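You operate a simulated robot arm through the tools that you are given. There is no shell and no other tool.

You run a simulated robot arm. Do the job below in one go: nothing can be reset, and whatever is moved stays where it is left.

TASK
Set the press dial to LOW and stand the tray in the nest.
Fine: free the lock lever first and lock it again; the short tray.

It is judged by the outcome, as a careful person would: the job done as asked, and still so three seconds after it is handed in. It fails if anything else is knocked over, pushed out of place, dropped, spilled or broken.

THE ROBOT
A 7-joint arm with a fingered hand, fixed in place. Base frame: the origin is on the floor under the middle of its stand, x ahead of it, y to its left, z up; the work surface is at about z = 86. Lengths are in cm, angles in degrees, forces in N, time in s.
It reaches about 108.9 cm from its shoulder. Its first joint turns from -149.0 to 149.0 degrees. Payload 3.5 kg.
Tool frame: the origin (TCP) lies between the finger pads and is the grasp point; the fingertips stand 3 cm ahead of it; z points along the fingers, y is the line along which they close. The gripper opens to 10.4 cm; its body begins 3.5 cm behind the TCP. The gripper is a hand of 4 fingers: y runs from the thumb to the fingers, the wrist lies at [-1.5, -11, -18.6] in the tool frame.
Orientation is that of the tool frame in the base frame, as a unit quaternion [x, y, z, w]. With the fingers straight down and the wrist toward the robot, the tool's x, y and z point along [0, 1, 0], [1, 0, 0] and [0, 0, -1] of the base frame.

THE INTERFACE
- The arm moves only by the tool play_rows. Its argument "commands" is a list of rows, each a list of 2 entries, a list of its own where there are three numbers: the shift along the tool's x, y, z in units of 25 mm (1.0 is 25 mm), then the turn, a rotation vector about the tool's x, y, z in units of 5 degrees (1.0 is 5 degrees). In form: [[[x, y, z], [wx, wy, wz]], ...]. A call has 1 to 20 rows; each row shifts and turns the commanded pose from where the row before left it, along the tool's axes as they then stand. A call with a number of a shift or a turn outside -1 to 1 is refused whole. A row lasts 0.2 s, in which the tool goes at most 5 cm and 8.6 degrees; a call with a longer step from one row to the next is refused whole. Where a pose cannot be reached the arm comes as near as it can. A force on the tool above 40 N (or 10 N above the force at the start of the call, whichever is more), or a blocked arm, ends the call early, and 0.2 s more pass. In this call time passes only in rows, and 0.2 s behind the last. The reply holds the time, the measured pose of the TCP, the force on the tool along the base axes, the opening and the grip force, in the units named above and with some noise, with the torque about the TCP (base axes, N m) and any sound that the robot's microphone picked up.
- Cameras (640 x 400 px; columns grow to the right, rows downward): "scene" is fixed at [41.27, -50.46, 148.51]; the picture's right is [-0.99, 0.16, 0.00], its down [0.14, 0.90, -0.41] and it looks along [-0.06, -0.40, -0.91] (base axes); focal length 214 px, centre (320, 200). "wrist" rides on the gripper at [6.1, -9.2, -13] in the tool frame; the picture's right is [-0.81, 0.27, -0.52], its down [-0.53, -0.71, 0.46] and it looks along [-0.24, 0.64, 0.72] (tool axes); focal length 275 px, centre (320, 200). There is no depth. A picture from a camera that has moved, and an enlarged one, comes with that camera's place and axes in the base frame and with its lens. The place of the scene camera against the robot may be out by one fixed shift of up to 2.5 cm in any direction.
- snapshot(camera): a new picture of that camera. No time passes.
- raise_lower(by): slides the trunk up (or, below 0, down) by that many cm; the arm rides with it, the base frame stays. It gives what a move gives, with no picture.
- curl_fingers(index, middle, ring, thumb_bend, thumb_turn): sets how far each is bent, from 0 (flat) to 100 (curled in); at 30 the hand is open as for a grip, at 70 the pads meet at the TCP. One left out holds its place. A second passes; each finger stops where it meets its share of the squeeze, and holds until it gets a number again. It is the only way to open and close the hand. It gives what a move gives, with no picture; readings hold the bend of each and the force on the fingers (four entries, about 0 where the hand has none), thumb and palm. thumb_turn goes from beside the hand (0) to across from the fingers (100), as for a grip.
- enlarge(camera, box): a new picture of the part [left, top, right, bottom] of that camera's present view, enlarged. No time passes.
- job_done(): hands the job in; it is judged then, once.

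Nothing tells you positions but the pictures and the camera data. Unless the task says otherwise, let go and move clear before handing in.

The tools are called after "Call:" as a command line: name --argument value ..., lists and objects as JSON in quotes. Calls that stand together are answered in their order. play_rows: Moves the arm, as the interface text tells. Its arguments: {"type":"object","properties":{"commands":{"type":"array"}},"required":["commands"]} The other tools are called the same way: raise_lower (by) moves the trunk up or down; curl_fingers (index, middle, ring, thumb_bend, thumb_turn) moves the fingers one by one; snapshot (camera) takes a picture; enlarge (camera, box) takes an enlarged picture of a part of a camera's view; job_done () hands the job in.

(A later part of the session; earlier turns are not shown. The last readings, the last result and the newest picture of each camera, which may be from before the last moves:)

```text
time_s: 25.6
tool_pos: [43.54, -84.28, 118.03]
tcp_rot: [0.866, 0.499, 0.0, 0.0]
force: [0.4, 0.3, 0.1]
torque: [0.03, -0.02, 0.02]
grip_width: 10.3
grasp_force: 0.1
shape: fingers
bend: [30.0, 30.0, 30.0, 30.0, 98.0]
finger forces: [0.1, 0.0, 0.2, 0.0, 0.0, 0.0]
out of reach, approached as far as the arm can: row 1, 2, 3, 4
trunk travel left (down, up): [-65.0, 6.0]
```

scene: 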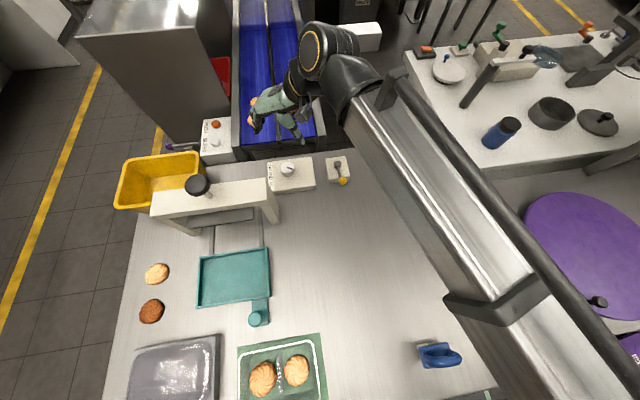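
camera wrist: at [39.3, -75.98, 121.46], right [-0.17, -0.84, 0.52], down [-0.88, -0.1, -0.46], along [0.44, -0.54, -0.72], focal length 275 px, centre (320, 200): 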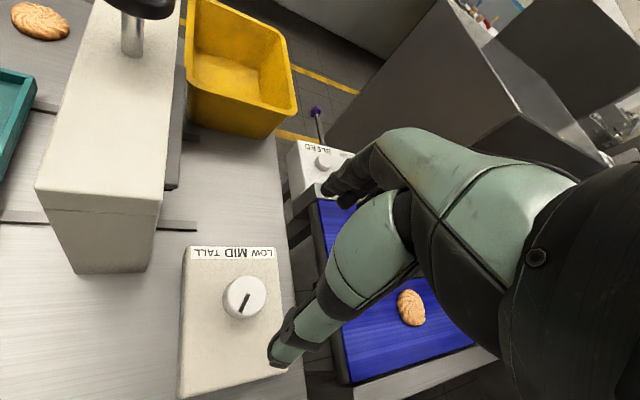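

The shoulder is lower than the wrist, so going down helps reach; wrist needs to be on the robot's side of the dial. I'll yaw back to about -75° (wrist toward robot) while coming down to z≈108.

Call:
play_rows --commands '[[[0, 0, 0.45], [0, 0, 1]], [[0, 0, 0.45], [0, 0, 1]], [[0, 0, 0.45], [0, 0, 1]], [[0, 0, 0.45], [0, 0, 1]], [[0, 0, 0.45], [0, 0, 1]], [[0, 0, 0.45], [0, 0, 1]], [[0, 0, 0.45], [0, 0, 1]], [[0, 0, 0.45], [0, 0, 1]], [[0, 0, 0.45], [0, 0, 1]]]'

Call:
snapshot --camera "wrist"

Call:
snapshot --camera "scene"

```text
time_s: 27.6
tool_pos: [43.83, -84.26, 107.73]
tcp_rot: [0.992, 0.13, 0.001, 0.0]
force: [1.2, -0.5, -0.6]
torque: [0.0, -0.04, 0.0]
grip_width: 10.31
grasp_force: 0.0
shape: fingers
bend: [30.0, 30.0, 30.0, 30.0, 98.0]
finger forces: [0.1, 0.0, 0.0, 0.0, 0.1, 0.0]
trunk travel left (down, up): [-65.0, 6.0]
```

```text
taken
camera wrist: at [47.37, -73.83, 120.83], right [-0.71, -0.47, 0.52], down [-0.7, 0.55, -0.46], along [-0.07, -0.69, -0.72], focal length 275 px, centre (320, 200)
```

wrist: 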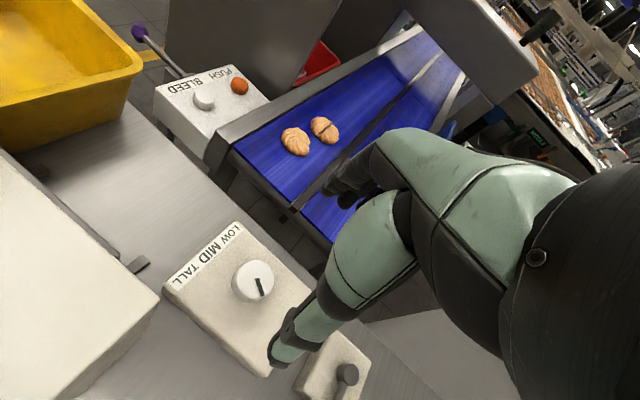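

```text
taken
```

scene: 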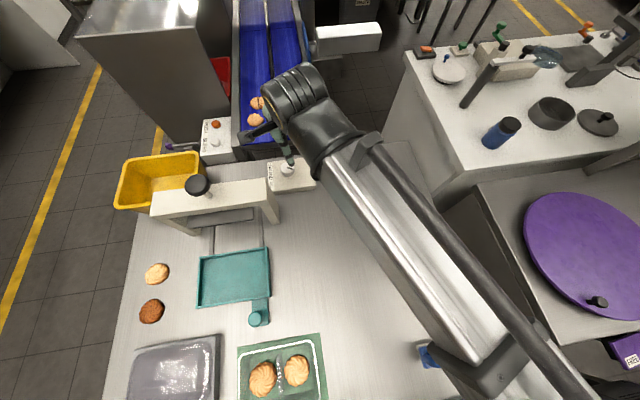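

Call:
play_rows --commands '[[[0.044, 0.4, 0.5], [0, 0, 0]], [[0, 0.395, 0.5], [0, 0, 0]], [[0, 0, 1], [0, 0, 0]], [[0, 0, 1], [0, 0, 0]], [[0, 0, 1], [0, 0, 0]], [[0, 0, 0.5], [0, 0, 0]]]'

Call:
snapshot --camera "wrist"

Call:
enlarge --camera "scene" --box '[230, 110, 358, 190]'

```text
time_s: 29.0
tool_pos: [44.11, -86.43, 96.51]
tcp_rot: [0.992, 0.129, 0.0, 0.0]
force: [-0.2, -0.2, -0.6]
torque: [-0.03, 0.0, 0.01]
grip_width: 10.31
grasp_force: 0.1
shape: fingers
bend: [30.0, 30.0, 30.0, 30.0, 98.0]
finger forces: [0.0, 0.1, 0.0, 0.0, 0.0, 0.1]
trunk travel left (down, up): [-65.0, 6.0]
```

```text
taken
camera wrist: at [47.83, -75.87, 109.63], right [-0.71, -0.47, 0.52], down [-0.7, 0.55, -0.46], along [-0.07, -0.69, -0.72], focal length 275 px, centre (320, 200)
```

wrist: 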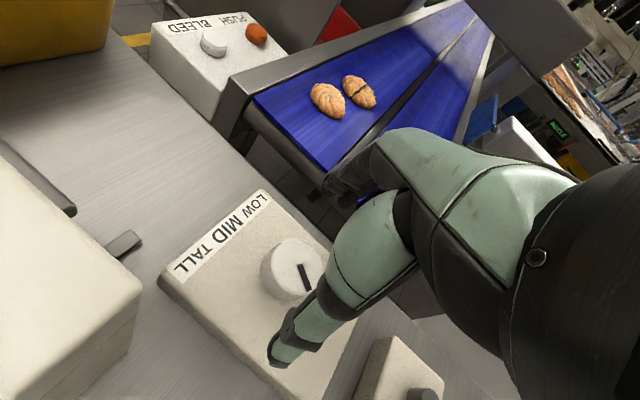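

```text
5.00 times, centred on (294, 150) of scene
camera zoom: at [41.27, -50.46, 148.51], right [-0.99, 0.16, 0.0], down [0.14, 0.9, -0.41], along [-0.06, -0.4, -0.91], focal length 1072 px, centre (450, 450)
```

zoom: 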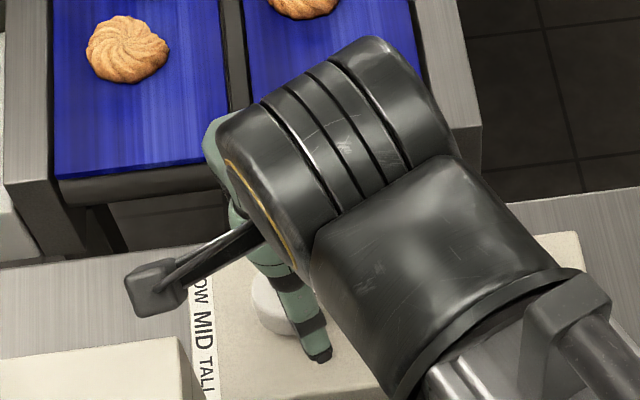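

Call:
play_rows --commands '[[[0.1, -0.08, 0.4], [0, 0, 0]], [[0, 0, 0.4], [0, 0, 0]], [[0, 0, 0.36], [0, 0, 0]]]'

Call:
snapshot --camera "wrist"

Call:
enlarge --camera "scene" --box '[230, 130, 358, 210]'

```text
time_s: 29.8
tool_pos: [44.68, -85.9, 93.73]
tcp_rot: [0.991, 0.13, -0.001, 0.0]
force: [0.9, 0.5, -0.4]
torque: [-0.02, 0.01, -0.05]
grip_width: 10.31
grasp_force: 0.1
shape: fingers
bend: [30.0, 30.0, 30.0, 30.0, 98.0]
finger forces: [0.0, 0.1, 0.1, 0.0, 0.0, 0.0]
trunk travel left (down, up): [-65.0, 6.0]
```

```text
taken
camera wrist: at [48.21, -75.53, 106.78], right [-0.71, -0.47, 0.52], down [-0.7, 0.55, -0.46], along [-0.07, -0.69, -0.72], focal length 275 px, centre (320, 200)
```

wrist: 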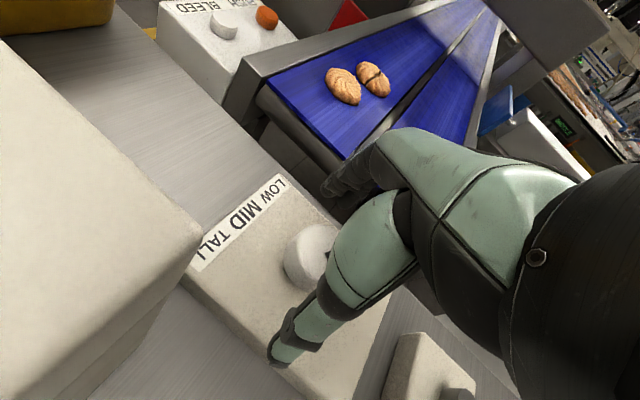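

```text
5.00 times, centred on (294, 170) of scene
camera zoom: at [41.27, -50.46, 148.51], right [-0.99, 0.16, 0.0], down [0.14, 0.9, -0.41], along [-0.06, -0.4, -0.91], focal length 1072 px, centre (450, 350)
```

zoom: 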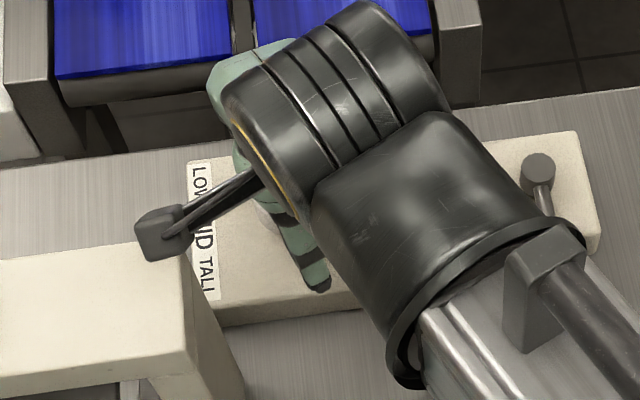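

Hand is around the dial knob at z 93.7. I'll close thumb and middle finger on the knob first.

Call:
curl_fingers --index 50 --middle 62 --ring 50 --thumb_bend 62

Call:
snapshot --camera "wrist"

```text
time_s: 30.8
tool_pos: [44.69, -86.02, 93.74]
tcp_rot: [0.992, 0.13, 0.0, 0.0]
force: [0.0, 0.9, -0.5]
torque: [0.01, 0.0, 0.06]
grip_width: 4.39
grasp_force: 4.3
shape: fingers
bend: [50.0, 58.0, 50.0, 57.0, 97.0]
finger forces: [0.0, 3.6, 0.1, 0.0, 3.5, 0.1]
trunk travel left (down, up): [-65.0, 6.0]
```

```text
taken
camera wrist: at [48.2, -75.53, 106.8], right [-0.71, -0.47, 0.52], down [-0.7, 0.55, -0.46], along [-0.07, -0.69, -0.72], focal length 275 px, centre (320, 200)
```

wrist: 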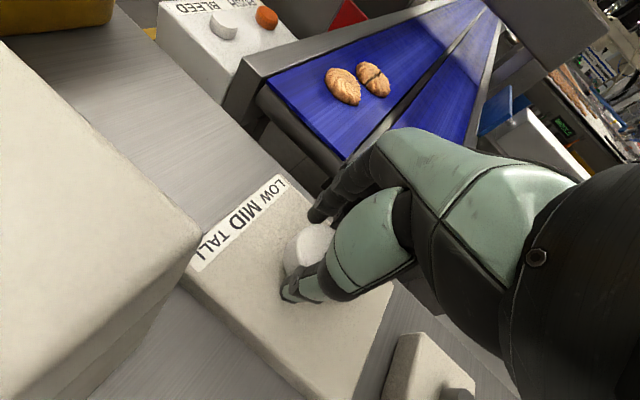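

Call:
curl_fingers --index 62 --middle 70 --ring 62 --thumb_bend 70

```text
time_s: 31.8
tool_pos: [44.62, -85.93, 93.66]
tcp_rot: [0.991, 0.131, 0.001, 0.0]
force: [-0.4, -1.3, 1.0]
torque: [-0.11, 0.01, 0.09]
grip_width: 3.3
grasp_force: 9.7
shape: fingers
bend: [58.0, 59.0, 62.0, 60.0, 97.0]
finger forces: [3.1, 7.0, 0.0, 0.0, 8.5, 0.0]
trunk travel left (down, up): [-65.0, 6.0]
```

Good grip. Now turn counter-clockwise (seen from above) by 20° and check torque and sounds.

Call:
play_rows --commands '[[[0, 0, 0], [0, 0, -1]], [[0, 0, 0], [0, 0, -1]], [[0, 0, 0], [0, 0, -1]], [[0, 0, 0], [0, 0, -1]]]'

Call:
enlarge --camera "wrist" --box '[200, 150, 400, 330]'

```text
time_s: 32.8
tool_pos: [44.45, -86.01, 93.55]
tcp_rot: [0.953, 0.302, 0.0, 0.001]
force: [-0.2, -1.0, 4.7]
torque: [-0.09, -0.01, -0.05]
grip_width: 3.3
grasp_force: 9.9
shape: fingers
bend: [57.0, 60.0, 62.0, 61.0, 96.0]
finger forces: [3.6, 7.4, 0.0, 0.0, 9.4, 0.0]
trunk travel left (down, up): [-65.0, 6.0]
```

```text
2.22 times, centred on (300, 240) of wrist
camera zoom: at [44.28, -74.92, 106.75], right [-0.51, -0.69, 0.52], down [-0.85, 0.28, -0.46], along [0.17, -0.67, -0.72], focal length 612 px, centre (364, 111)
```

zoom: 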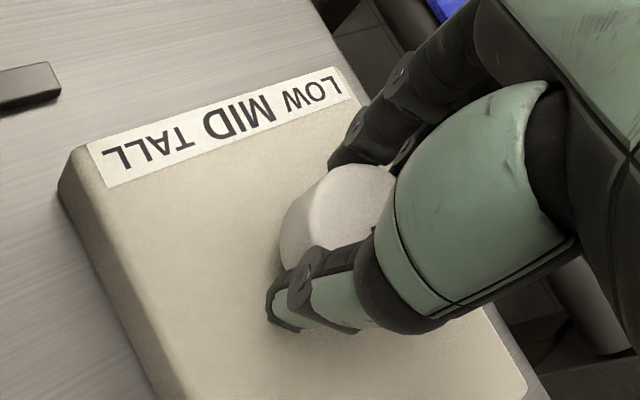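

Call:
play_rows --commands '[[[0, 0, 0], [0, 0, -1]], [[0, 0, 0], [0, 0, -1]]]'

Call:
play_rows --commands '[[[0, 0, 0], [0, 0, -1]], [[0, 0, 0], [0, 0, -1]]]'

Call:
enlarge --camera "wrist" --box '[200, 150, 400, 330]'

Call:
enlarge --camera "scene" --box '[230, 130, 358, 210]'

```text
time_s: 33.4
tool_pos: [44.43, -86.0, 93.66]
tcp_rot: [0.924, 0.383, 0.0, 0.0]
force: [0.3, -2.3, 4.5]
torque: [-0.1, -0.01, 0.0]
grip_width: 3.33
grasp_force: 10.1
shape: fingers
bend: [57.0, 60.0, 62.0, 61.0, 96.0]
finger forces: [3.5, 7.2, 0.0, 0.0, 9.5, 0.1]
trunk travel left (down, up): [-65.0, 6.0]
```

```text
time_s: 34.0
tool_pos: [44.44, -85.89, 93.63]
tcp_rot: [0.887, 0.462, 0.0, 0.0]
force: [-2.2, -2.7, 4.5]
torque: [-0.06, 0.03, -0.02]
grip_width: 3.3
grasp_force: 10.3
shape: fingers
bend: [57.0, 60.0, 62.0, 61.0, 96.0]
finger forces: [3.1, 7.3, 0.1, 0.1, 9.9, 0.1]
trunk travel left (down, up): [-65.0, 6.0]
```

```text
2.22 times, centred on (300, 240) of wrist
camera zoom: at [40.53, -75.61, 106.74], right [-0.24, -0.82, 0.52], down [-0.89, -0.03, -0.46], along [0.39, -0.57, -0.72], focal length 612 px, centre (364, 111)
```

zoom: 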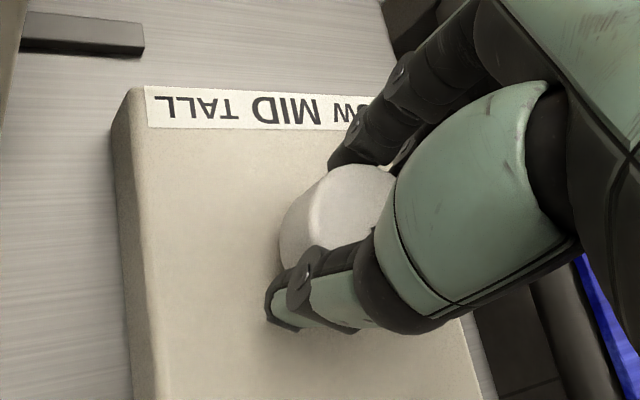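

```text
5.00 times, centred on (294, 170) of scene
camera zoom: at [41.27, -50.46, 148.51], right [-0.99, 0.16, 0.0], down [0.14, 0.9, -0.41], along [-0.06, -0.4, -0.91], focal length 1072 px, centre (450, 350)
```

zoom: 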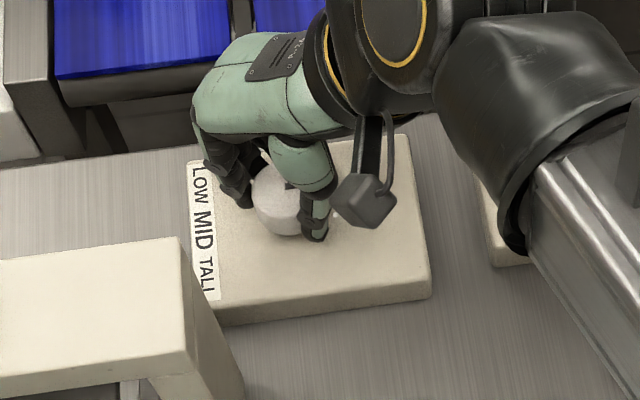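

Call:
enlarge --camera "scene" --box '[272, 156, 304, 176]'

```text
16.00 times, centred on (288, 166) of scene
camera zoom: at [41.27, -50.46, 148.51], right [-0.99, 0.16, 0.0], down [0.14, 0.9, -0.41], along [-0.06, -0.4, -0.91], focal length 3432 px, centre (832, 744)
```

zoom: 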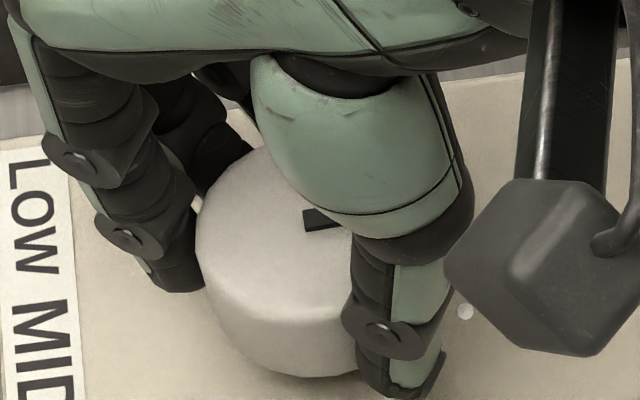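

The pointer seems to have turned only partly; I'll open the fingers and look at the dial.

Call:
curl_fingers --index 30 --middle 30 --ring 30 --thumb_bend 30

Call:
enlarge --camera "scene" --box '[272, 156, 304, 176]'

Call:
enlarge --camera "wrist" --box '[200, 150, 400, 330]'

```text
time_s: 35.0
tool_pos: [44.56, -85.97, 93.57]
tcp_rot: [0.887, 0.462, 0.0, 0.0]
force: [-1.1, -0.6, -0.8]
torque: [0.01, -0.01, -0.02]
grip_width: 10.28
grasp_force: 0.1
shape: fingers
bend: [30.0, 30.0, 30.0, 30.0, 97.0]
finger forces: [0.0, 0.0, 0.0, 0.1, 0.0, 0.0]
trunk travel left (down, up): [-65.0, 6.0]
```

```text
16.00 times, centred on (288, 166) of scene
camera zoom: at [41.27, -50.46, 148.51], right [-0.99, 0.16, 0.0], down [0.14, 0.9, -0.41], along [-0.06, -0.4, -0.91], focal length 3432 px, centre (832, 744)
```

zoom: 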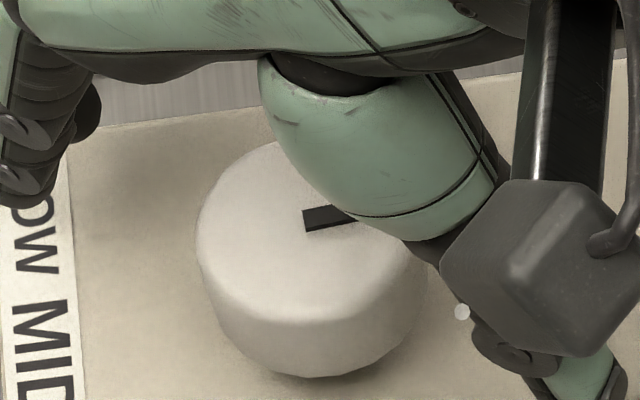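

```text
2.22 times, centred on (300, 240) of wrist
camera zoom: at [40.57, -75.63, 106.71], right [-0.24, -0.82, 0.52], down [-0.89, -0.03, -0.46], along [0.39, -0.57, -0.72], focal length 612 px, centre (364, 111)
```

zoom: 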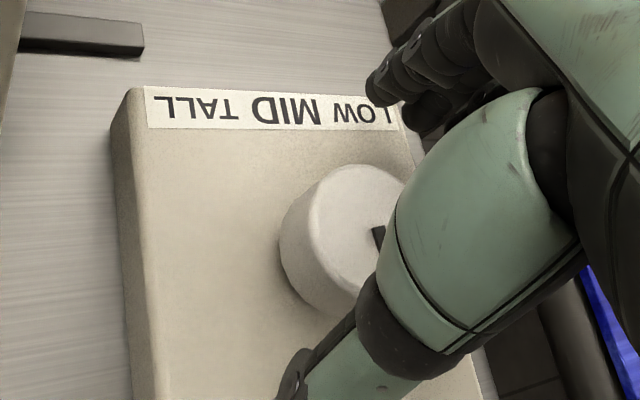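

Call:
play_rows --commands '[[[0, 0, -0.5], [0, 0, 0]], [[0, 0, -1], [0, 0, 0]], [[0, -0.6, -1], [0, 0, 0]], [[0, -1, -0.5], [0, 0, 0]], [[0, -1, 0], [0, 0, 0]], [[0, -1, 0], [0, 0, 0]]]'

Call:
enlarge --camera "scene" --box '[262, 150, 326, 190]'

Call:
enlarge --camera "wrist" --box '[200, 150, 400, 330]'

```text
time_s: 36.4
tool_pos: [37.03, -80.99, 101.08]
tcp_rot: [0.887, 0.462, 0.0, 0.0]
force: [-0.6, 0.4, -0.4]
torque: [0.0, -0.01, 0.04]
grip_width: 10.29
grasp_force: 0.1
shape: fingers
bend: [30.0, 30.0, 30.0, 30.0, 97.0]
finger forces: [0.0, 0.0, 0.1, 0.1, 0.1, 0.1]
trunk travel left (down, up): [-65.0, 6.0]
```

```text
10.00 times, centred on (294, 170) of scene
camera zoom: at [41.27, -50.46, 148.51], right [-0.99, 0.16, 0.0], down [0.14, 0.9, -0.41], along [-0.06, -0.4, -0.91], focal length 2145 px, centre (580, 500)
```

zoom: 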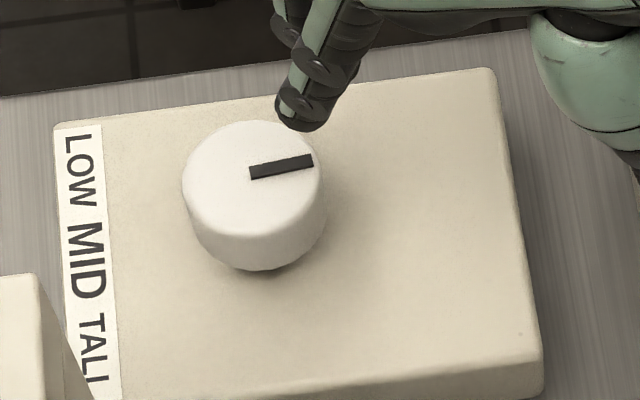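

```text
2.22 times, centred on (300, 240) of wrist
camera zoom: at [33.03, -70.62, 114.14], right [-0.24, -0.82, 0.52], down [-0.89, -0.03, -0.46], along [0.39, -0.57, -0.72], focal length 612 px, centre (364, 111)
```

zoom: 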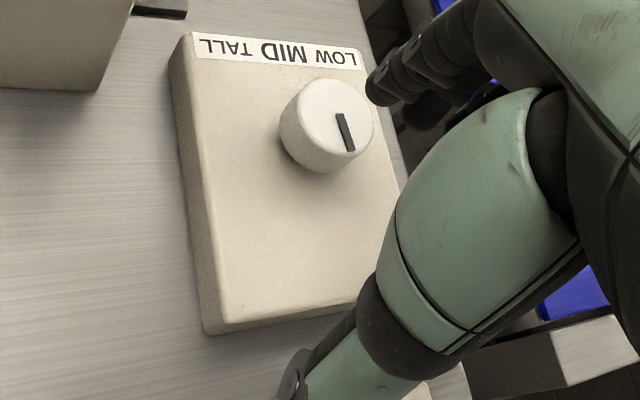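

The dial turned from ~155° to ~183° (it slipped a bit in the fingers), so it turns freely CCW. I'll re-yaw, regrasp more firmly and continue toward LOW, feeling for a stop.

Call:
play_rows --commands '[[[0, 0, 0], [0, 0, 1]], [[0, 0, 0], [0, 0, 1]], [[0, 0, 0], [0, 0, 1]], [[0, 0, 0], [0, 0, 1]], [[0, 0, 0], [0, 0, 1]], [[0, 0, 0], [0, 0, 1]], [[0, 0, 0], [0, 0, 1]], [[0, 0, 0], [0, 0, 1]], [[0.59, 0.683, 0], [0, 0, 0]], [[0.59, 0.683, 0], [0, 0, 0]], [[0.59, 0.683, 0], [0, 0, 0]], [[0.59, 0.683, 0], [0, 0, 0]], [[0, 0, 0.8], [0, 0, 0]], [[0, 0, 0.8], [0, 0, 0]]]'

Call:
snapshot --camera "wrist"

```text
time_s: 39.4
tool_pos: [44.9, -85.65, 97.31]
tcp_rot: [0.992, 0.129, 0.001, 0.0]
force: [-0.6, -0.2, 0.6]
torque: [-0.01, 0.02, -0.02]
grip_width: 10.27
grasp_force: 0.0
shape: fingers
bend: [30.0, 30.0, 30.0, 30.0, 97.0]
finger forces: [0.0, 0.0, 0.1, 0.0, 0.0, 0.0]
trunk travel left (down, up): [-65.0, 6.0]
```

```text
taken
camera wrist: at [48.41, -75.18, 110.39], right [-0.71, -0.47, 0.52], down [-0.7, 0.55, -0.46], along [-0.07, -0.69, -0.72], focal length 275 px, centre (320, 200)
```

wrist: 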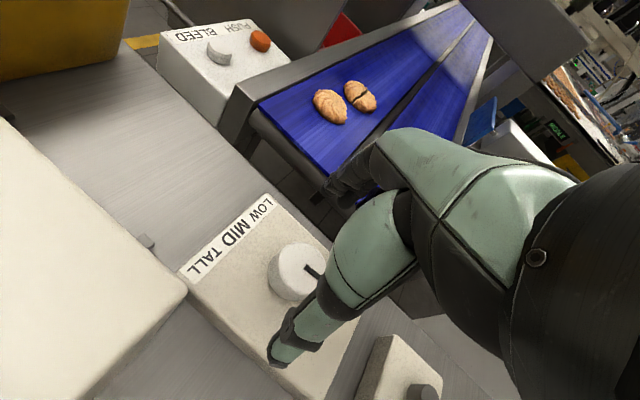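

Call:
play_rows --commands '[[[-0.19, 0.11, 0.5], [0, 0, 0]], [[0, 0, 0.5], [0, 0, 0]], [[0, 0, 0.52], [0, 0, 0]]]'

Call:
curl_fingers --index 60 --middle 72 --ring 60 --thumb_bend 72

Call:
curl_fingers --index 75 --middle 85 --thumb_bend 88

```text
time_s: 40.2
tool_pos: [44.4, -86.23, 93.44]
tcp_rot: [0.992, 0.129, 0.0, 0.0]
force: [-0.2, 0.5, 0.2]
torque: [-0.03, -0.02, 0.01]
grip_width: 10.27
grasp_force: 0.1
shape: fingers
bend: [30.0, 30.0, 30.0, 30.0, 97.0]
finger forces: [0.0, 0.0, 0.0, 0.0, 0.0, 0.0]
trunk travel left (down, up): [-65.0, 6.0]
```

```text
time_s: 41.2
tool_pos: [44.26, -86.16, 93.32]
tcp_rot: [0.992, 0.129, 0.0, 0.0]
force: [-4.4, -0.1, -0.3]
torque: [-0.03, 0.12, -0.01]
grip_width: 3.63
grasp_force: 10.0
shape: fingers
bend: [57.0, 61.0, 60.0, 59.0, 96.0]
finger forces: [1.8, 8.3, 0.0, 0.0, 10.1, 0.0]
trunk travel left (down, up): [-65.0, 6.0]
```

```text
time_s: 42.2
tool_pos: [44.23, -86.26, 93.27]
tcp_rot: [0.992, 0.13, 0.001, 0.0]
force: [-7.6, 1.8, -6.0]
torque: [-0.15, 0.19, 0.02]
grip_width: 3.42
grasp_force: 17.6
shape: fingers
bend: [58.0, 61.0, 60.0, 58.0, 96.0]
finger forces: [7.2, 9.1, 0.0, 0.0, 18.3, 0.0]
trunk travel left (down, up): [-65.0, 6.0]
```

Call:
play_rows --commands '[[[0, 0, 0], [0, 0, -1]], [[0, 0, 0], [0, 0, -1]], [[0, 0, 0], [0, 0, -1]]]'

Call:
play_rows --commands '[[[0, 0, 0], [0, 0, -1]], [[0, 0, 0], [0, 0, -1]]]'

Call:
enlarge --camera "scene" --box '[272, 156, 304, 176]'

Call:
enlarge --camera "wrist" --box '[200, 150, 400, 330]'

```text
time_s: 43.0
tool_pos: [44.18, -86.26, 93.31]
tcp_rot: [0.966, 0.26, 0.0, 0.001]
force: [-5.1, 0.5, -5.1]
torque: [-0.17, 0.12, 0.0]
grip_width: 3.41
grasp_force: 17.1
shape: fingers
bend: [58.0, 61.0, 60.0, 58.0, 95.0]
finger forces: [7.8, 8.5, 0.0, 0.0, 17.9, 0.1]
trunk travel left (down, up): [-65.0, 6.0]
```

```text
time_s: 43.6
tool_pos: [44.25, -86.28, 93.32]
tcp_rot: [0.94, 0.342, 0.001, 0.0]
force: [-5.5, 0.6, -7.1]
torque: [-0.16, 0.05, 0.01]
grip_width: 3.43
grasp_force: 16.7
shape: fingers
bend: [58.0, 61.0, 60.0, 58.0, 95.0]
finger forces: [7.3, 8.2, 0.0, 0.0, 18.1, 0.0]
trunk travel left (down, up): [-65.0, 6.0]
```

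```text
16.00 times, centred on (288, 166) of scene
camera zoom: at [41.27, -50.46, 148.51], right [-0.99, 0.16, 0.0], down [0.14, 0.9, -0.41], along [-0.06, -0.4, -0.91], focal length 3432 px, centre (832, 744)
```

zoom: 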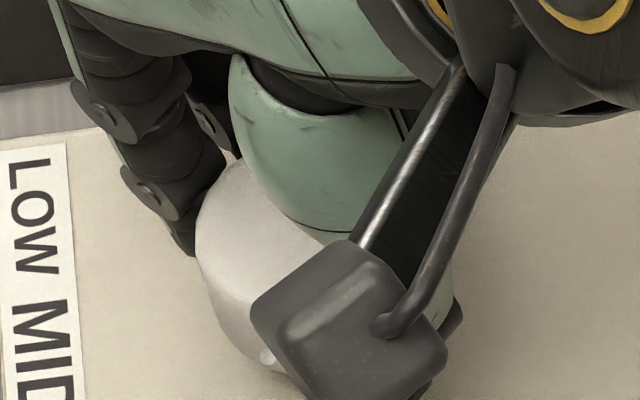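

```text
2.22 times, centred on (300, 240) of wrist
camera zoom: at [43.09, -75.31, 106.44], right [-0.44, -0.73, 0.52], down [-0.87, 0.2, -0.46], along [0.23, -0.65, -0.72], focal length 612 px, centre (364, 111)
```

zoom: 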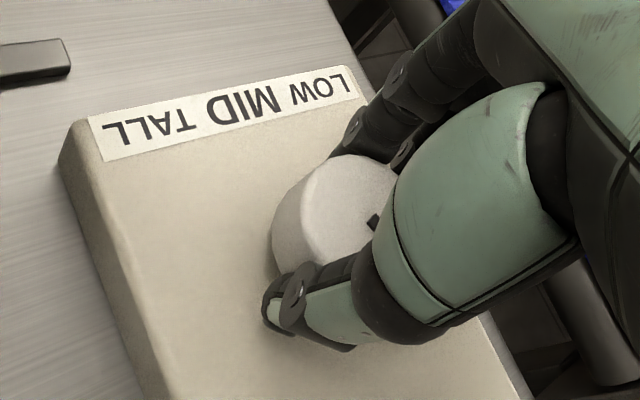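

Call:
play_rows --commands '[[[0, 0, 0], [0, 0, -1]], [[0, 0, 0], [0, 0, -1]], [[0, 0, 0], [0, 0, -1]]]'

Call:
enlarge --camera "scene" --box '[272, 156, 304, 176]'

Call:
enlarge --camera "wrist" --box '[200, 150, 400, 330]'

```text
time_s: 44.4
tool_pos: [44.34, -86.43, 93.39]
tcp_rot: [0.887, 0.462, 0.001, 0.0]
force: [-2.8, 1.0, -6.2]
torque: [-0.19, -0.05, 0.0]
grip_width: 3.42
grasp_force: 17.1
shape: fingers
bend: [58.0, 61.0, 60.0, 59.0, 95.0]
finger forces: [8.6, 7.8, 0.0, 0.1, 17.3, 0.1]
trunk travel left (down, up): [-65.0, 6.0]
```

```text
16.00 times, centred on (288, 166) of scene
camera zoom: at [41.27, -50.46, 148.51], right [-0.99, 0.16, 0.0], down [0.14, 0.9, -0.41], along [-0.06, -0.4, -0.91], focal length 3432 px, centre (832, 744)
```

zoom: 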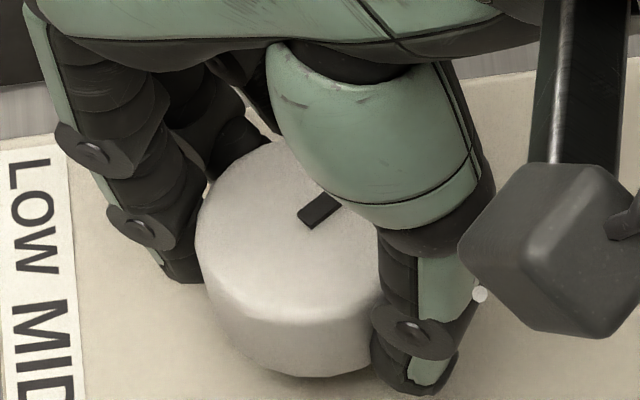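

```text
2.22 times, centred on (300, 240) of wrist
camera zoom: at [40.31, -76.04, 106.44], right [-0.24, -0.82, 0.52], down [-0.89, -0.03, -0.46], along [0.39, -0.57, -0.72], focal length 612 px, centre (364, 111)
```

zoom: 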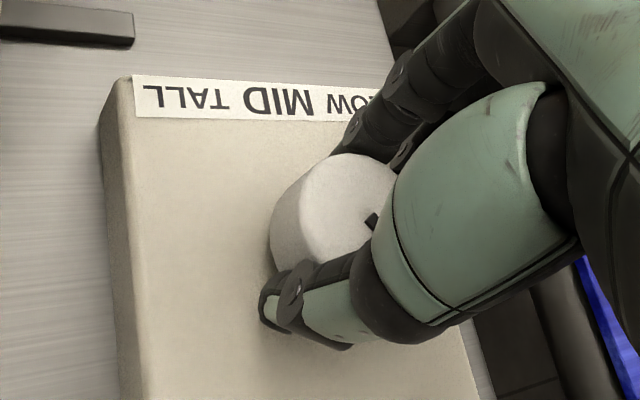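

The pointer now reads about 208° while gripped. I'll release gently and see where it rests.

Call:
curl_fingers --index 30 --middle 30 --ring 30 --thumb_bend 30

Call:
enlarge --camera "scene" --box '[272, 156, 304, 176]'

Call:
play_rows --commands '[[[0, 0, -0.5], [0, 0, 0]], [[0, 0, -1], [0, 0, 0]], [[0, -0.6, -1], [0, 0, 0]], [[0, -1, -0.5], [0, 0, 0]], [[0, -1, 0], [0, 0, 0]], [[0, -1, 0], [0, 0, 0]]]'

Call:
enlarge --camera "scene" --box '[262, 150, 326, 190]'

Call:
enlarge --camera "wrist" --box '[200, 150, 400, 330]'

```text
time_s: 45.4
tool_pos: [44.22, -86.3, 93.29]
tcp_rot: [0.887, 0.462, 0.0, 0.0]
force: [-0.7, 0.4, -0.7]
torque: [0.01, -0.01, -0.02]
grip_width: 10.28
grasp_force: 0.1
shape: fingers
bend: [30.0, 30.0, 30.0, 30.0, 97.0]
finger forces: [0.1, 0.0, 0.0, 0.0, 0.1, 0.1]
trunk travel left (down, up): [-65.0, 6.0]
```

```text
16.00 times, centred on (288, 166) of scene
camera zoom: at [41.27, -50.46, 148.51], right [-0.99, 0.16, 0.0], down [0.14, 0.9, -0.41], along [-0.06, -0.4, -0.91], focal length 3432 px, centre (832, 744)
```

zoom: 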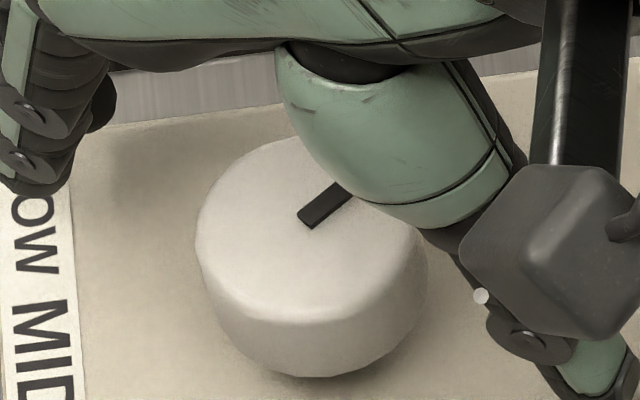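

```text
time_s: 46.8
tool_pos: [36.94, -80.94, 100.81]
tcp_rot: [0.887, 0.462, 0.0, 0.0]
force: [0.3, 0.2, 0.1]
torque: [0.02, -0.01, 0.02]
grip_width: 10.29
grasp_force: 0.0
shape: fingers
bend: [30.0, 30.0, 30.0, 30.0, 97.0]
finger forces: [0.0, 0.0, 0.1, 0.1, 0.1, 0.1]
trunk travel left (down, up): [-65.0, 6.0]
```

```text
10.00 times, centred on (294, 170) of scene
camera zoom: at [41.27, -50.46, 148.51], right [-0.99, 0.16, 0.0], down [0.14, 0.9, -0.41], along [-0.06, -0.4, -0.91], focal length 2145 px, centre (580, 500)
```

zoom: 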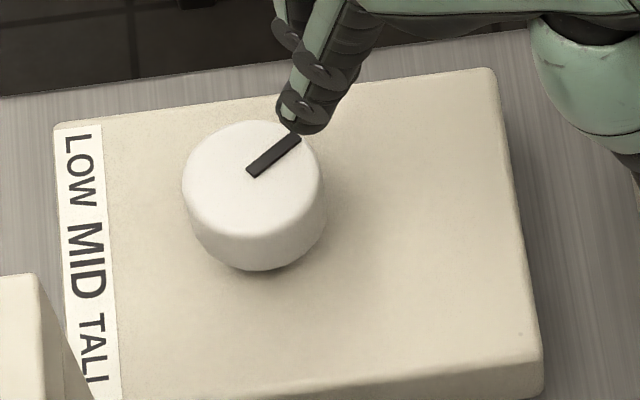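

```text
2.22 times, centred on (300, 240) of wrist
camera zoom: at [33.03, -70.7, 113.89], right [-0.24, -0.82, 0.52], down [-0.89, -0.03, -0.46], along [0.39, -0.57, -0.72], focal length 612 px, centre (364, 111)
```

zoom: 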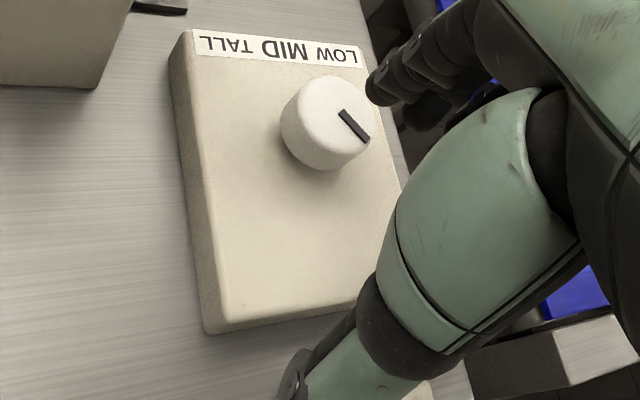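

The dial now rests at about 211° with no clear stop felt yet. I'll regrasp once more and check whether it turns further or is at its end.

Call:
play_rows --commands '[[[0, 0, 0], [0, 0, 1]], [[0, 0, 0], [0, 0, 1]], [[0, 0, 0], [0, 0, 1]], [[0, 0, 0], [0, 0, 1]], [[0, 0, 0], [0, 0, 1]], [[0, 0, 0], [0, 0, 1]], [[0, 0, 0], [0, 0, 1]], [[0, 0, 0], [0, 0, 1]], [[0.59, 0.683, 0], [0, 0, 0]], [[0.59, 0.683, 0], [0, 0, 0]], [[0.59, 0.683, 0], [0, 0, 0]], [[0.5, 0.7, 0], [0, 0, 0]], [[0, 0, 0.8], [0, 0, 0]], [[0, 0, 0.8], [0, 0, 0]], [[0, 0, 0.8], [0, 0, 0]], [[0, 0, 0.5], [0, 0, 0]]]'

Call:
snapshot --camera "wrist"

```text
time_s: 50.2
tool_pos: [44.07, -86.23, 93.68]
tcp_rot: [0.992, 0.13, 0.0, 0.0]
force: [-0.6, 0.4, 0.3]
torque: [0.01, 0.0, 0.01]
grip_width: 10.29
grasp_force: 0.1
shape: fingers
bend: [30.0, 30.0, 30.0, 30.0, 97.0]
finger forces: [0.0, 0.1, 0.0, 0.0, 0.0, 0.0]
trunk travel left (down, up): [-65.0, 6.0]
```

```text
taken
camera wrist: at [47.66, -75.78, 106.67], right [-0.71, -0.47, 0.52], down [-0.7, 0.55, -0.46], along [-0.07, -0.69, -0.72], focal length 275 px, centre (320, 200)
```

wrist: 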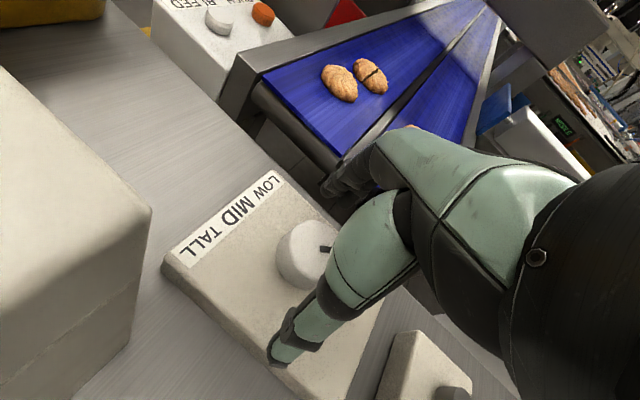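

Call:
play_rows --commands '[[[0.15, -0.05, 0.05], [0, 0, 0]]]'

Call:
curl_fingers --index 60 --middle 72 --ring 60 --thumb_bend 72

Call:
curl_fingers --index 75 --middle 85 --thumb_bend 88

Call:
enlarge --camera "wrist" --box '[200, 150, 400, 330]'

Call:
play_rows --commands '[[[0, 0, 0], [0, 0, -1]], [[0, 0, 0], [0, 0, -1]]]'

Call:
enlarge --camera "wrist" --box '[200, 150, 400, 330]'

Call:
play_rows --commands '[[[0, 0, 0], [0, 0, -1]], [[0, 0, 0], [0, 0, -1]]]'

Call:
enlarge --camera "wrist" --box '[200, 150, 400, 330]'

```text
time_s: 50.6
tool_pos: [44.38, -85.97, 93.52]
tcp_rot: [0.992, 0.129, 0.0, 0.0]
force: [-0.4, -0.7, 0.7]
torque: [-0.01, 0.0, 0.02]
grip_width: 10.31
grasp_force: 0.0
shape: fingers
bend: [30.0, 30.0, 30.0, 30.0, 97.0]
finger forces: [0.0, 0.0, 0.0, 0.0, 0.0, 0.0]
trunk travel left (down, up): [-65.0, 6.0]
```

```text
time_s: 51.6
tool_pos: [44.44, -86.07, 93.53]
tcp_rot: [0.992, 0.13, 0.0, 0.0]
force: [-2.3, -3.1, -0.3]
torque: [-0.06, 0.03, 0.0]
grip_width: 3.5
grasp_force: 9.9
shape: fingers
bend: [56.0, 59.0, 60.0, 60.0, 96.0]
finger forces: [2.8, 8.6, 0.0, 0.0, 8.9, 0.0]
trunk travel left (down, up): [-65.0, 6.0]
```

```text
time_s: 52.6
tool_pos: [44.4, -85.96, 93.44]
tcp_rot: [0.992, 0.13, 0.0, -0.001]
force: [-7.0, 2.1, -5.6]
torque: [-0.14, 0.18, -0.01]
grip_width: 3.32
grasp_force: 17.0
shape: fingers
bend: [57.0, 59.0, 60.0, 60.0, 96.0]
finger forces: [6.2, 9.3, 0.0, 0.0, 18.2, 0.0]
trunk travel left (down, up): [-65.0, 6.0]
```

```text
2.22 times, centred on (300, 240) of wrist
camera zoom: at [47.97, -75.52, 106.58], right [-0.71, -0.48, 0.52], down [-0.7, 0.55, -0.45], along [-0.07, -0.69, -0.73], focal length 612 px, centre (364, 111)
```

zoom: 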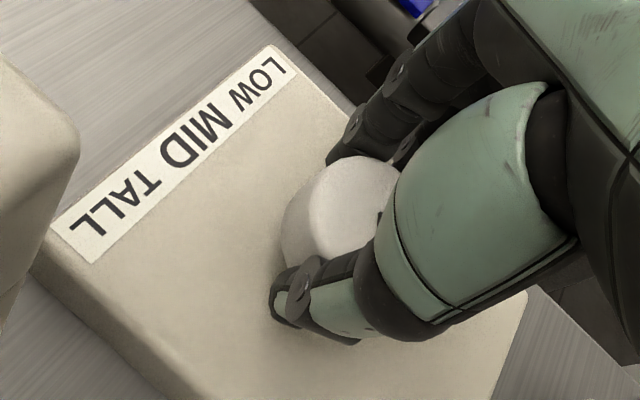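

```text
time_s: 53.2
tool_pos: [44.29, -85.92, 93.35]
tcp_rot: [0.976, 0.216, 0.0, 0.001]
force: [-8.6, 3.0, -7.1]
torque: [-0.06, 0.23, 0.0]
grip_width: 3.25
grasp_force: 16.3
shape: fingers
bend: [57.0, 59.0, 60.0, 60.0, 96.0]
finger forces: [5.7, 8.8, 0.0, 0.0, 19.0, 0.0]
trunk travel left (down, up): [-65.0, 6.0]
```

```text
2.22 times, centred on (300, 240) of wrist
camera zoom: at [46.1, -75.11, 106.58], right [-0.62, -0.59, 0.52], down [-0.78, 0.42, -0.46], along [0.05, -0.69, -0.72], focal length 612 px, centre (364, 111)
```

zoom: 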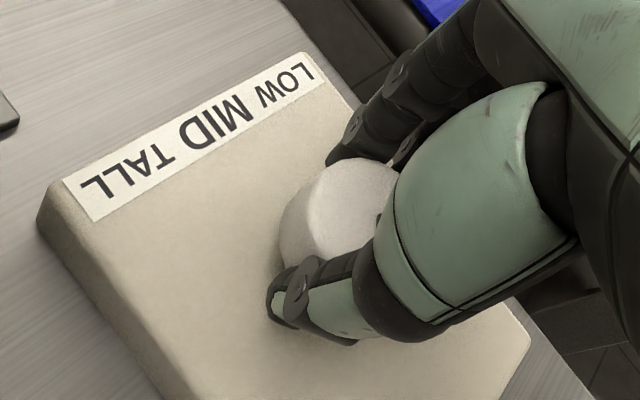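

```text
time_s: 53.8
tool_pos: [44.43, -86.04, 93.55]
tcp_rot: [0.954, 0.301, 0.0, 0.0]
force: [-10.6, 2.1, -7.6]
torque: [-0.09, 0.23, -0.05]
grip_width: 3.28
grasp_force: 16.5
shape: fingers
bend: [58.0, 59.0, 60.0, 60.0, 95.0]
finger forces: [5.4, 8.6, 0.1, 0.0, 19.3, 0.1]
trunk travel left (down, up): [-65.0, 6.0]
```

```text
2.22 times, centred on (300, 240) of wrist
camera zoom: at [44.21, -75.02, 106.59], right [-0.51, -0.69, 0.52], down [-0.85, 0.28, -0.46], along [0.17, -0.67, -0.72], focal length 612 px, centre (364, 111)
```

zoom: 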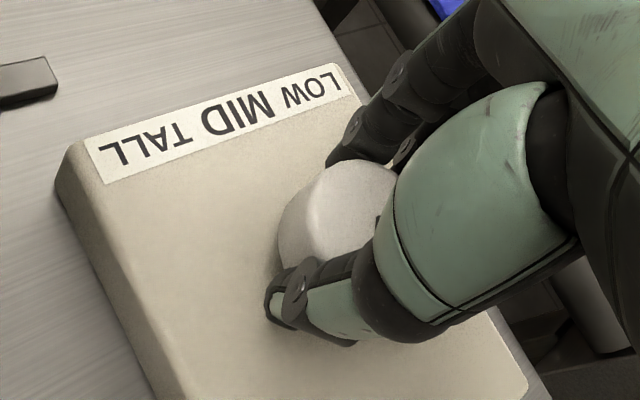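

Call:
play_rows --commands '[[[0, 0, 0], [0, 0, -1]], [[0, 0, 0], [0, 0, -1]]]'

Call:
enlarge --camera "scene" --box '[272, 156, 304, 176]'

Call:
play_rows --commands '[[[0, 0, 0], [0, 0, -1]], [[0, 0, 0], [0, 0, -1]]]'

Call:
enlarge --camera "scene" --box '[272, 156, 304, 176]'

Call:
enlarge --camera "wrist" --box '[200, 150, 400, 330]'

```text
time_s: 54.4
tool_pos: [44.53, -86.04, 93.52]
tcp_rot: [0.924, 0.383, 0.0, 0.0]
force: [-9.8, 2.1, -6.7]
torque: [-0.07, 0.21, -0.06]
grip_width: 3.26
grasp_force: 16.4
shape: fingers
bend: [58.0, 60.0, 60.0, 60.0, 95.0]
finger forces: [5.5, 8.1, 0.0, 0.1, 19.8, 0.0]
trunk travel left (down, up): [-65.0, 6.0]
```

```text
16.00 times, centred on (288, 166) of scene
camera zoom: at [41.27, -50.46, 148.51], right [-0.99, 0.16, 0.0], down [0.14, 0.9, -0.41], along [-0.06, -0.4, -0.91], focal length 3432 px, centre (832, 744)
```

zoom: 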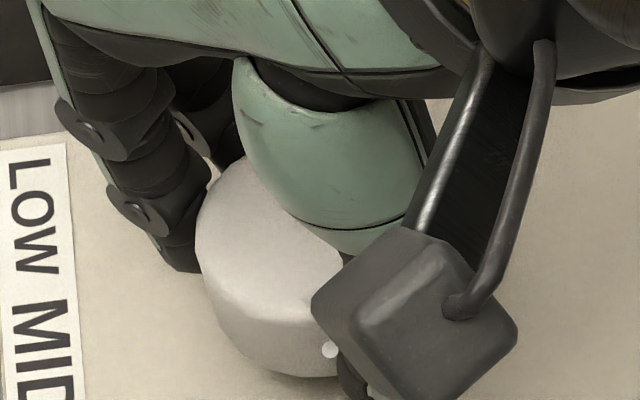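

```text
time_s: 55.0
tool_pos: [44.39, -86.21, 93.46]
tcp_rot: [0.887, 0.462, 0.001, 0.0]
force: [-9.4, 2.5, -4.0]
torque: [-0.06, 0.15, -0.02]
grip_width: 3.24
grasp_force: 16.6
shape: fingers
bend: [58.0, 60.0, 60.0, 60.0, 94.0]
finger forces: [6.0, 7.9, 0.1, 0.0, 20.0, 0.0]
trunk travel left (down, up): [-65.0, 6.0]
```

```text
16.00 times, centred on (288, 166) of scene
camera zoom: at [41.27, -50.46, 148.51], right [-0.99, 0.16, 0.0], down [0.14, 0.9, -0.41], along [-0.06, -0.4, -0.91], focal length 3432 px, centre (832, 744)
```

zoom: 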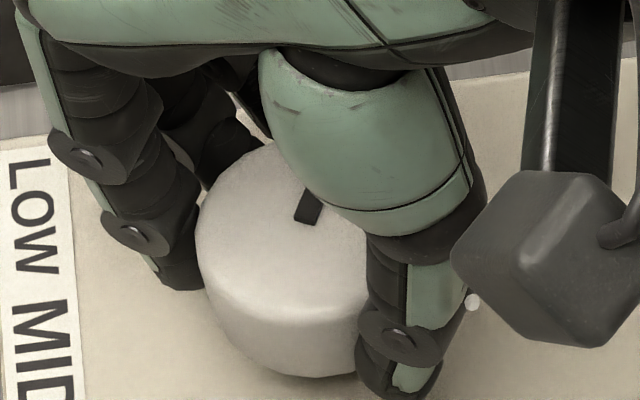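

```text
2.22 times, centred on (300, 240) of wrist
camera zoom: at [40.43, -75.85, 106.55], right [-0.24, -0.82, 0.52], down [-0.89, -0.03, -0.46], along [0.39, -0.57, -0.72], focal length 612 px, centre (364, 111)
```

zoom: 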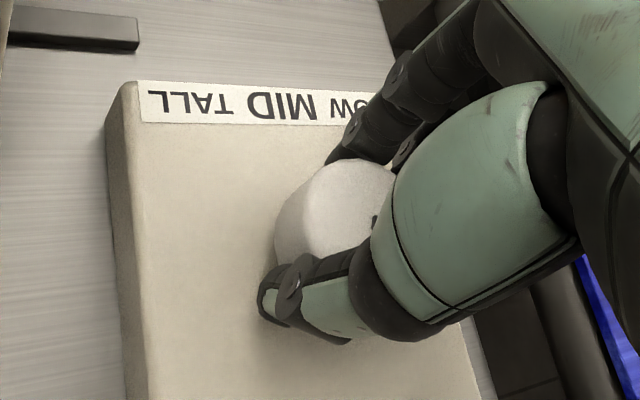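

The dial keeps turning (now ~238° while gripped) with no stop yet. I'll check the scene for any change (e.g. the press platen) before going on.

Call:
enlarge --camera "scene" --box '[100, 100, 300, 250]'

Call:
snapshot --camera "wrist"

```text
2.67 times, centred on (200, 175) of scene
camera zoom: at [41.27, -50.46, 148.51], right [-0.99, 0.16, 0.0], down [0.14, 0.9, -0.41], along [-0.06, -0.4, -0.91], focal length 572 px, centre (640, 267)
```

zoom: 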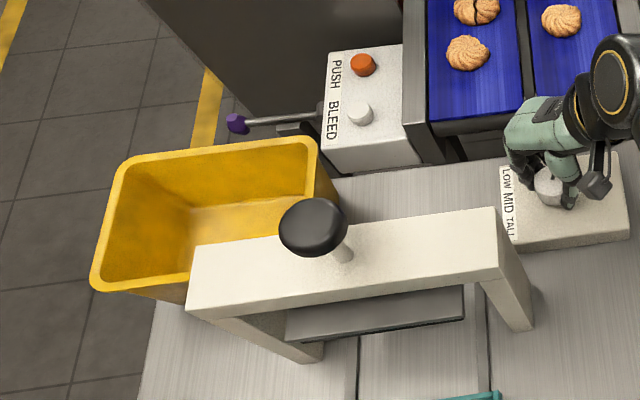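

```text
taken
camera wrist: at [40.43, -75.85, 106.55], right [-0.24, -0.82, 0.52], down [-0.89, -0.03, -0.46], along [0.39, -0.57, -0.72], focal length 275 px, centre (320, 200)
```

wrist: 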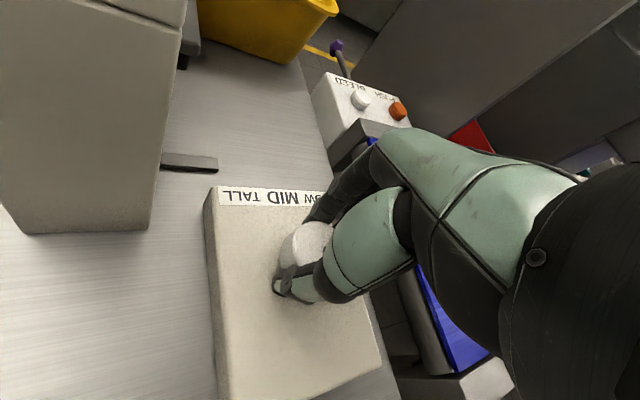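

No visible change elsewhere. I'll release, re-yaw above the dial, regrasp and continue to find the end of travel.

Call:
curl_fingers --index 30 --middle 30 --ring 30 --thumb_bend 30

Call:
play_rows --commands '[[[0, 0, -0.8], [0, 0, 0]], [[0, 0, -0.8], [0, 0, 0]], [[0, 0, 0], [0, 0, 1]], [[0, 0, 0], [0, 0, 1]], [[0, 0, 0], [0, 0, 1]], [[0, 0, 0], [0, 0, 1]], [[0, 0, 0], [0, 0, 1]], [[0, 0, 0], [0, 0, 1]], [[0, 0, 0], [0, 0, 1]], [[0, 0, 0], [0, 0, 1]], [[0, 0, 0], [0, 0, 1]], [[0, 0, 0], [0, 0, 1]]]'

Call:
snapshot --camera "wrist"

Call:
enlarge --camera "scene" --box '[230, 130, 358, 210]'

```text
time_s: 56.0
tool_pos: [44.47, -86.14, 93.42]
tcp_rot: [0.887, 0.461, 0.0, -0.001]
force: [0.1, -0.5, -0.6]
torque: [0.0, 0.01, 0.0]
grip_width: 10.28
grasp_force: 0.0
shape: fingers
bend: [30.0, 30.0, 30.0, 30.0, 97.0]
finger forces: [0.0, 0.0, 0.0, 0.0, 0.0, 0.0]
trunk travel left (down, up): [-65.0, 6.0]
```

```text
time_s: 58.6
tool_pos: [44.59, -86.12, 97.55]
tcp_rot: [0.999, 0.042, 0.0, 0.0]
force: [-0.9, 0.1, 0.5]
torque: [0.01, 0.01, 0.01]
grip_width: 10.27
grasp_force: 0.0
shape: fingers
bend: [30.0, 30.0, 30.0, 30.0, 97.0]
finger forces: [0.0, 0.0, 0.0, 0.1, 0.0, 0.0]
trunk travel left (down, up): [-65.0, 6.0]
```

```text
taken
camera wrist: at [49.87, -76.47, 110.55], right [-0.78, -0.34, 0.52], down [-0.59, 0.67, -0.46], along [-0.19, -0.66, -0.72], focal length 275 px, centre (320, 200)
```

wrist: 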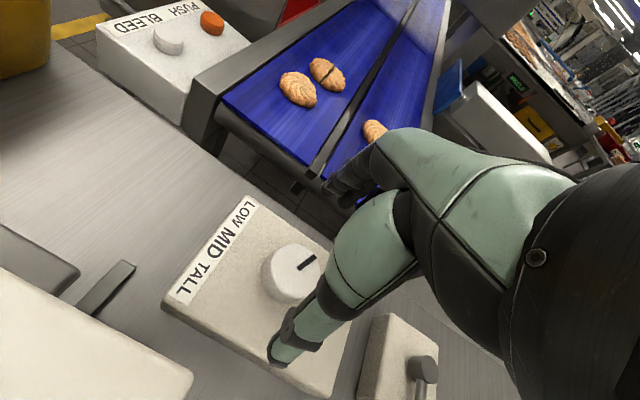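

```text
5.00 times, centred on (294, 170) of scene
camera zoom: at [41.27, -50.46, 148.51], right [-0.99, 0.16, 0.0], down [0.14, 0.9, -0.41], along [-0.06, -0.4, -0.91], focal length 1072 px, centre (450, 350)
```

zoom: 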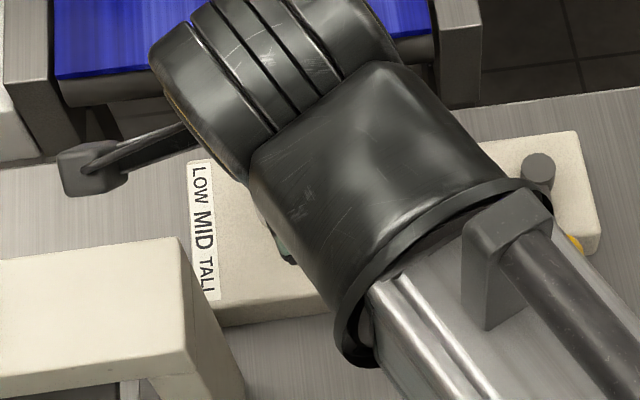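

Call:
enlarge --camera "wrist" --box '[150, 180, 346, 310]'

```text
3.08 times, centred on (248, 245) of wrist
camera zoom: at [49.87, -76.47, 110.55], right [-0.78, -0.34, 0.52], down [-0.59, 0.67, -0.46], along [-0.19, -0.66, -0.72], focal length 847 px, centre (542, 62)
```

zoom: 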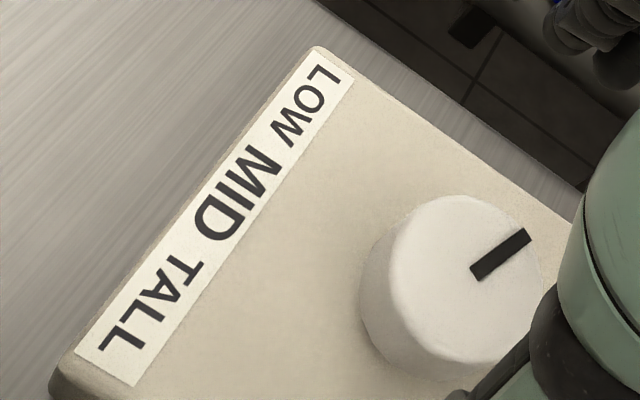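

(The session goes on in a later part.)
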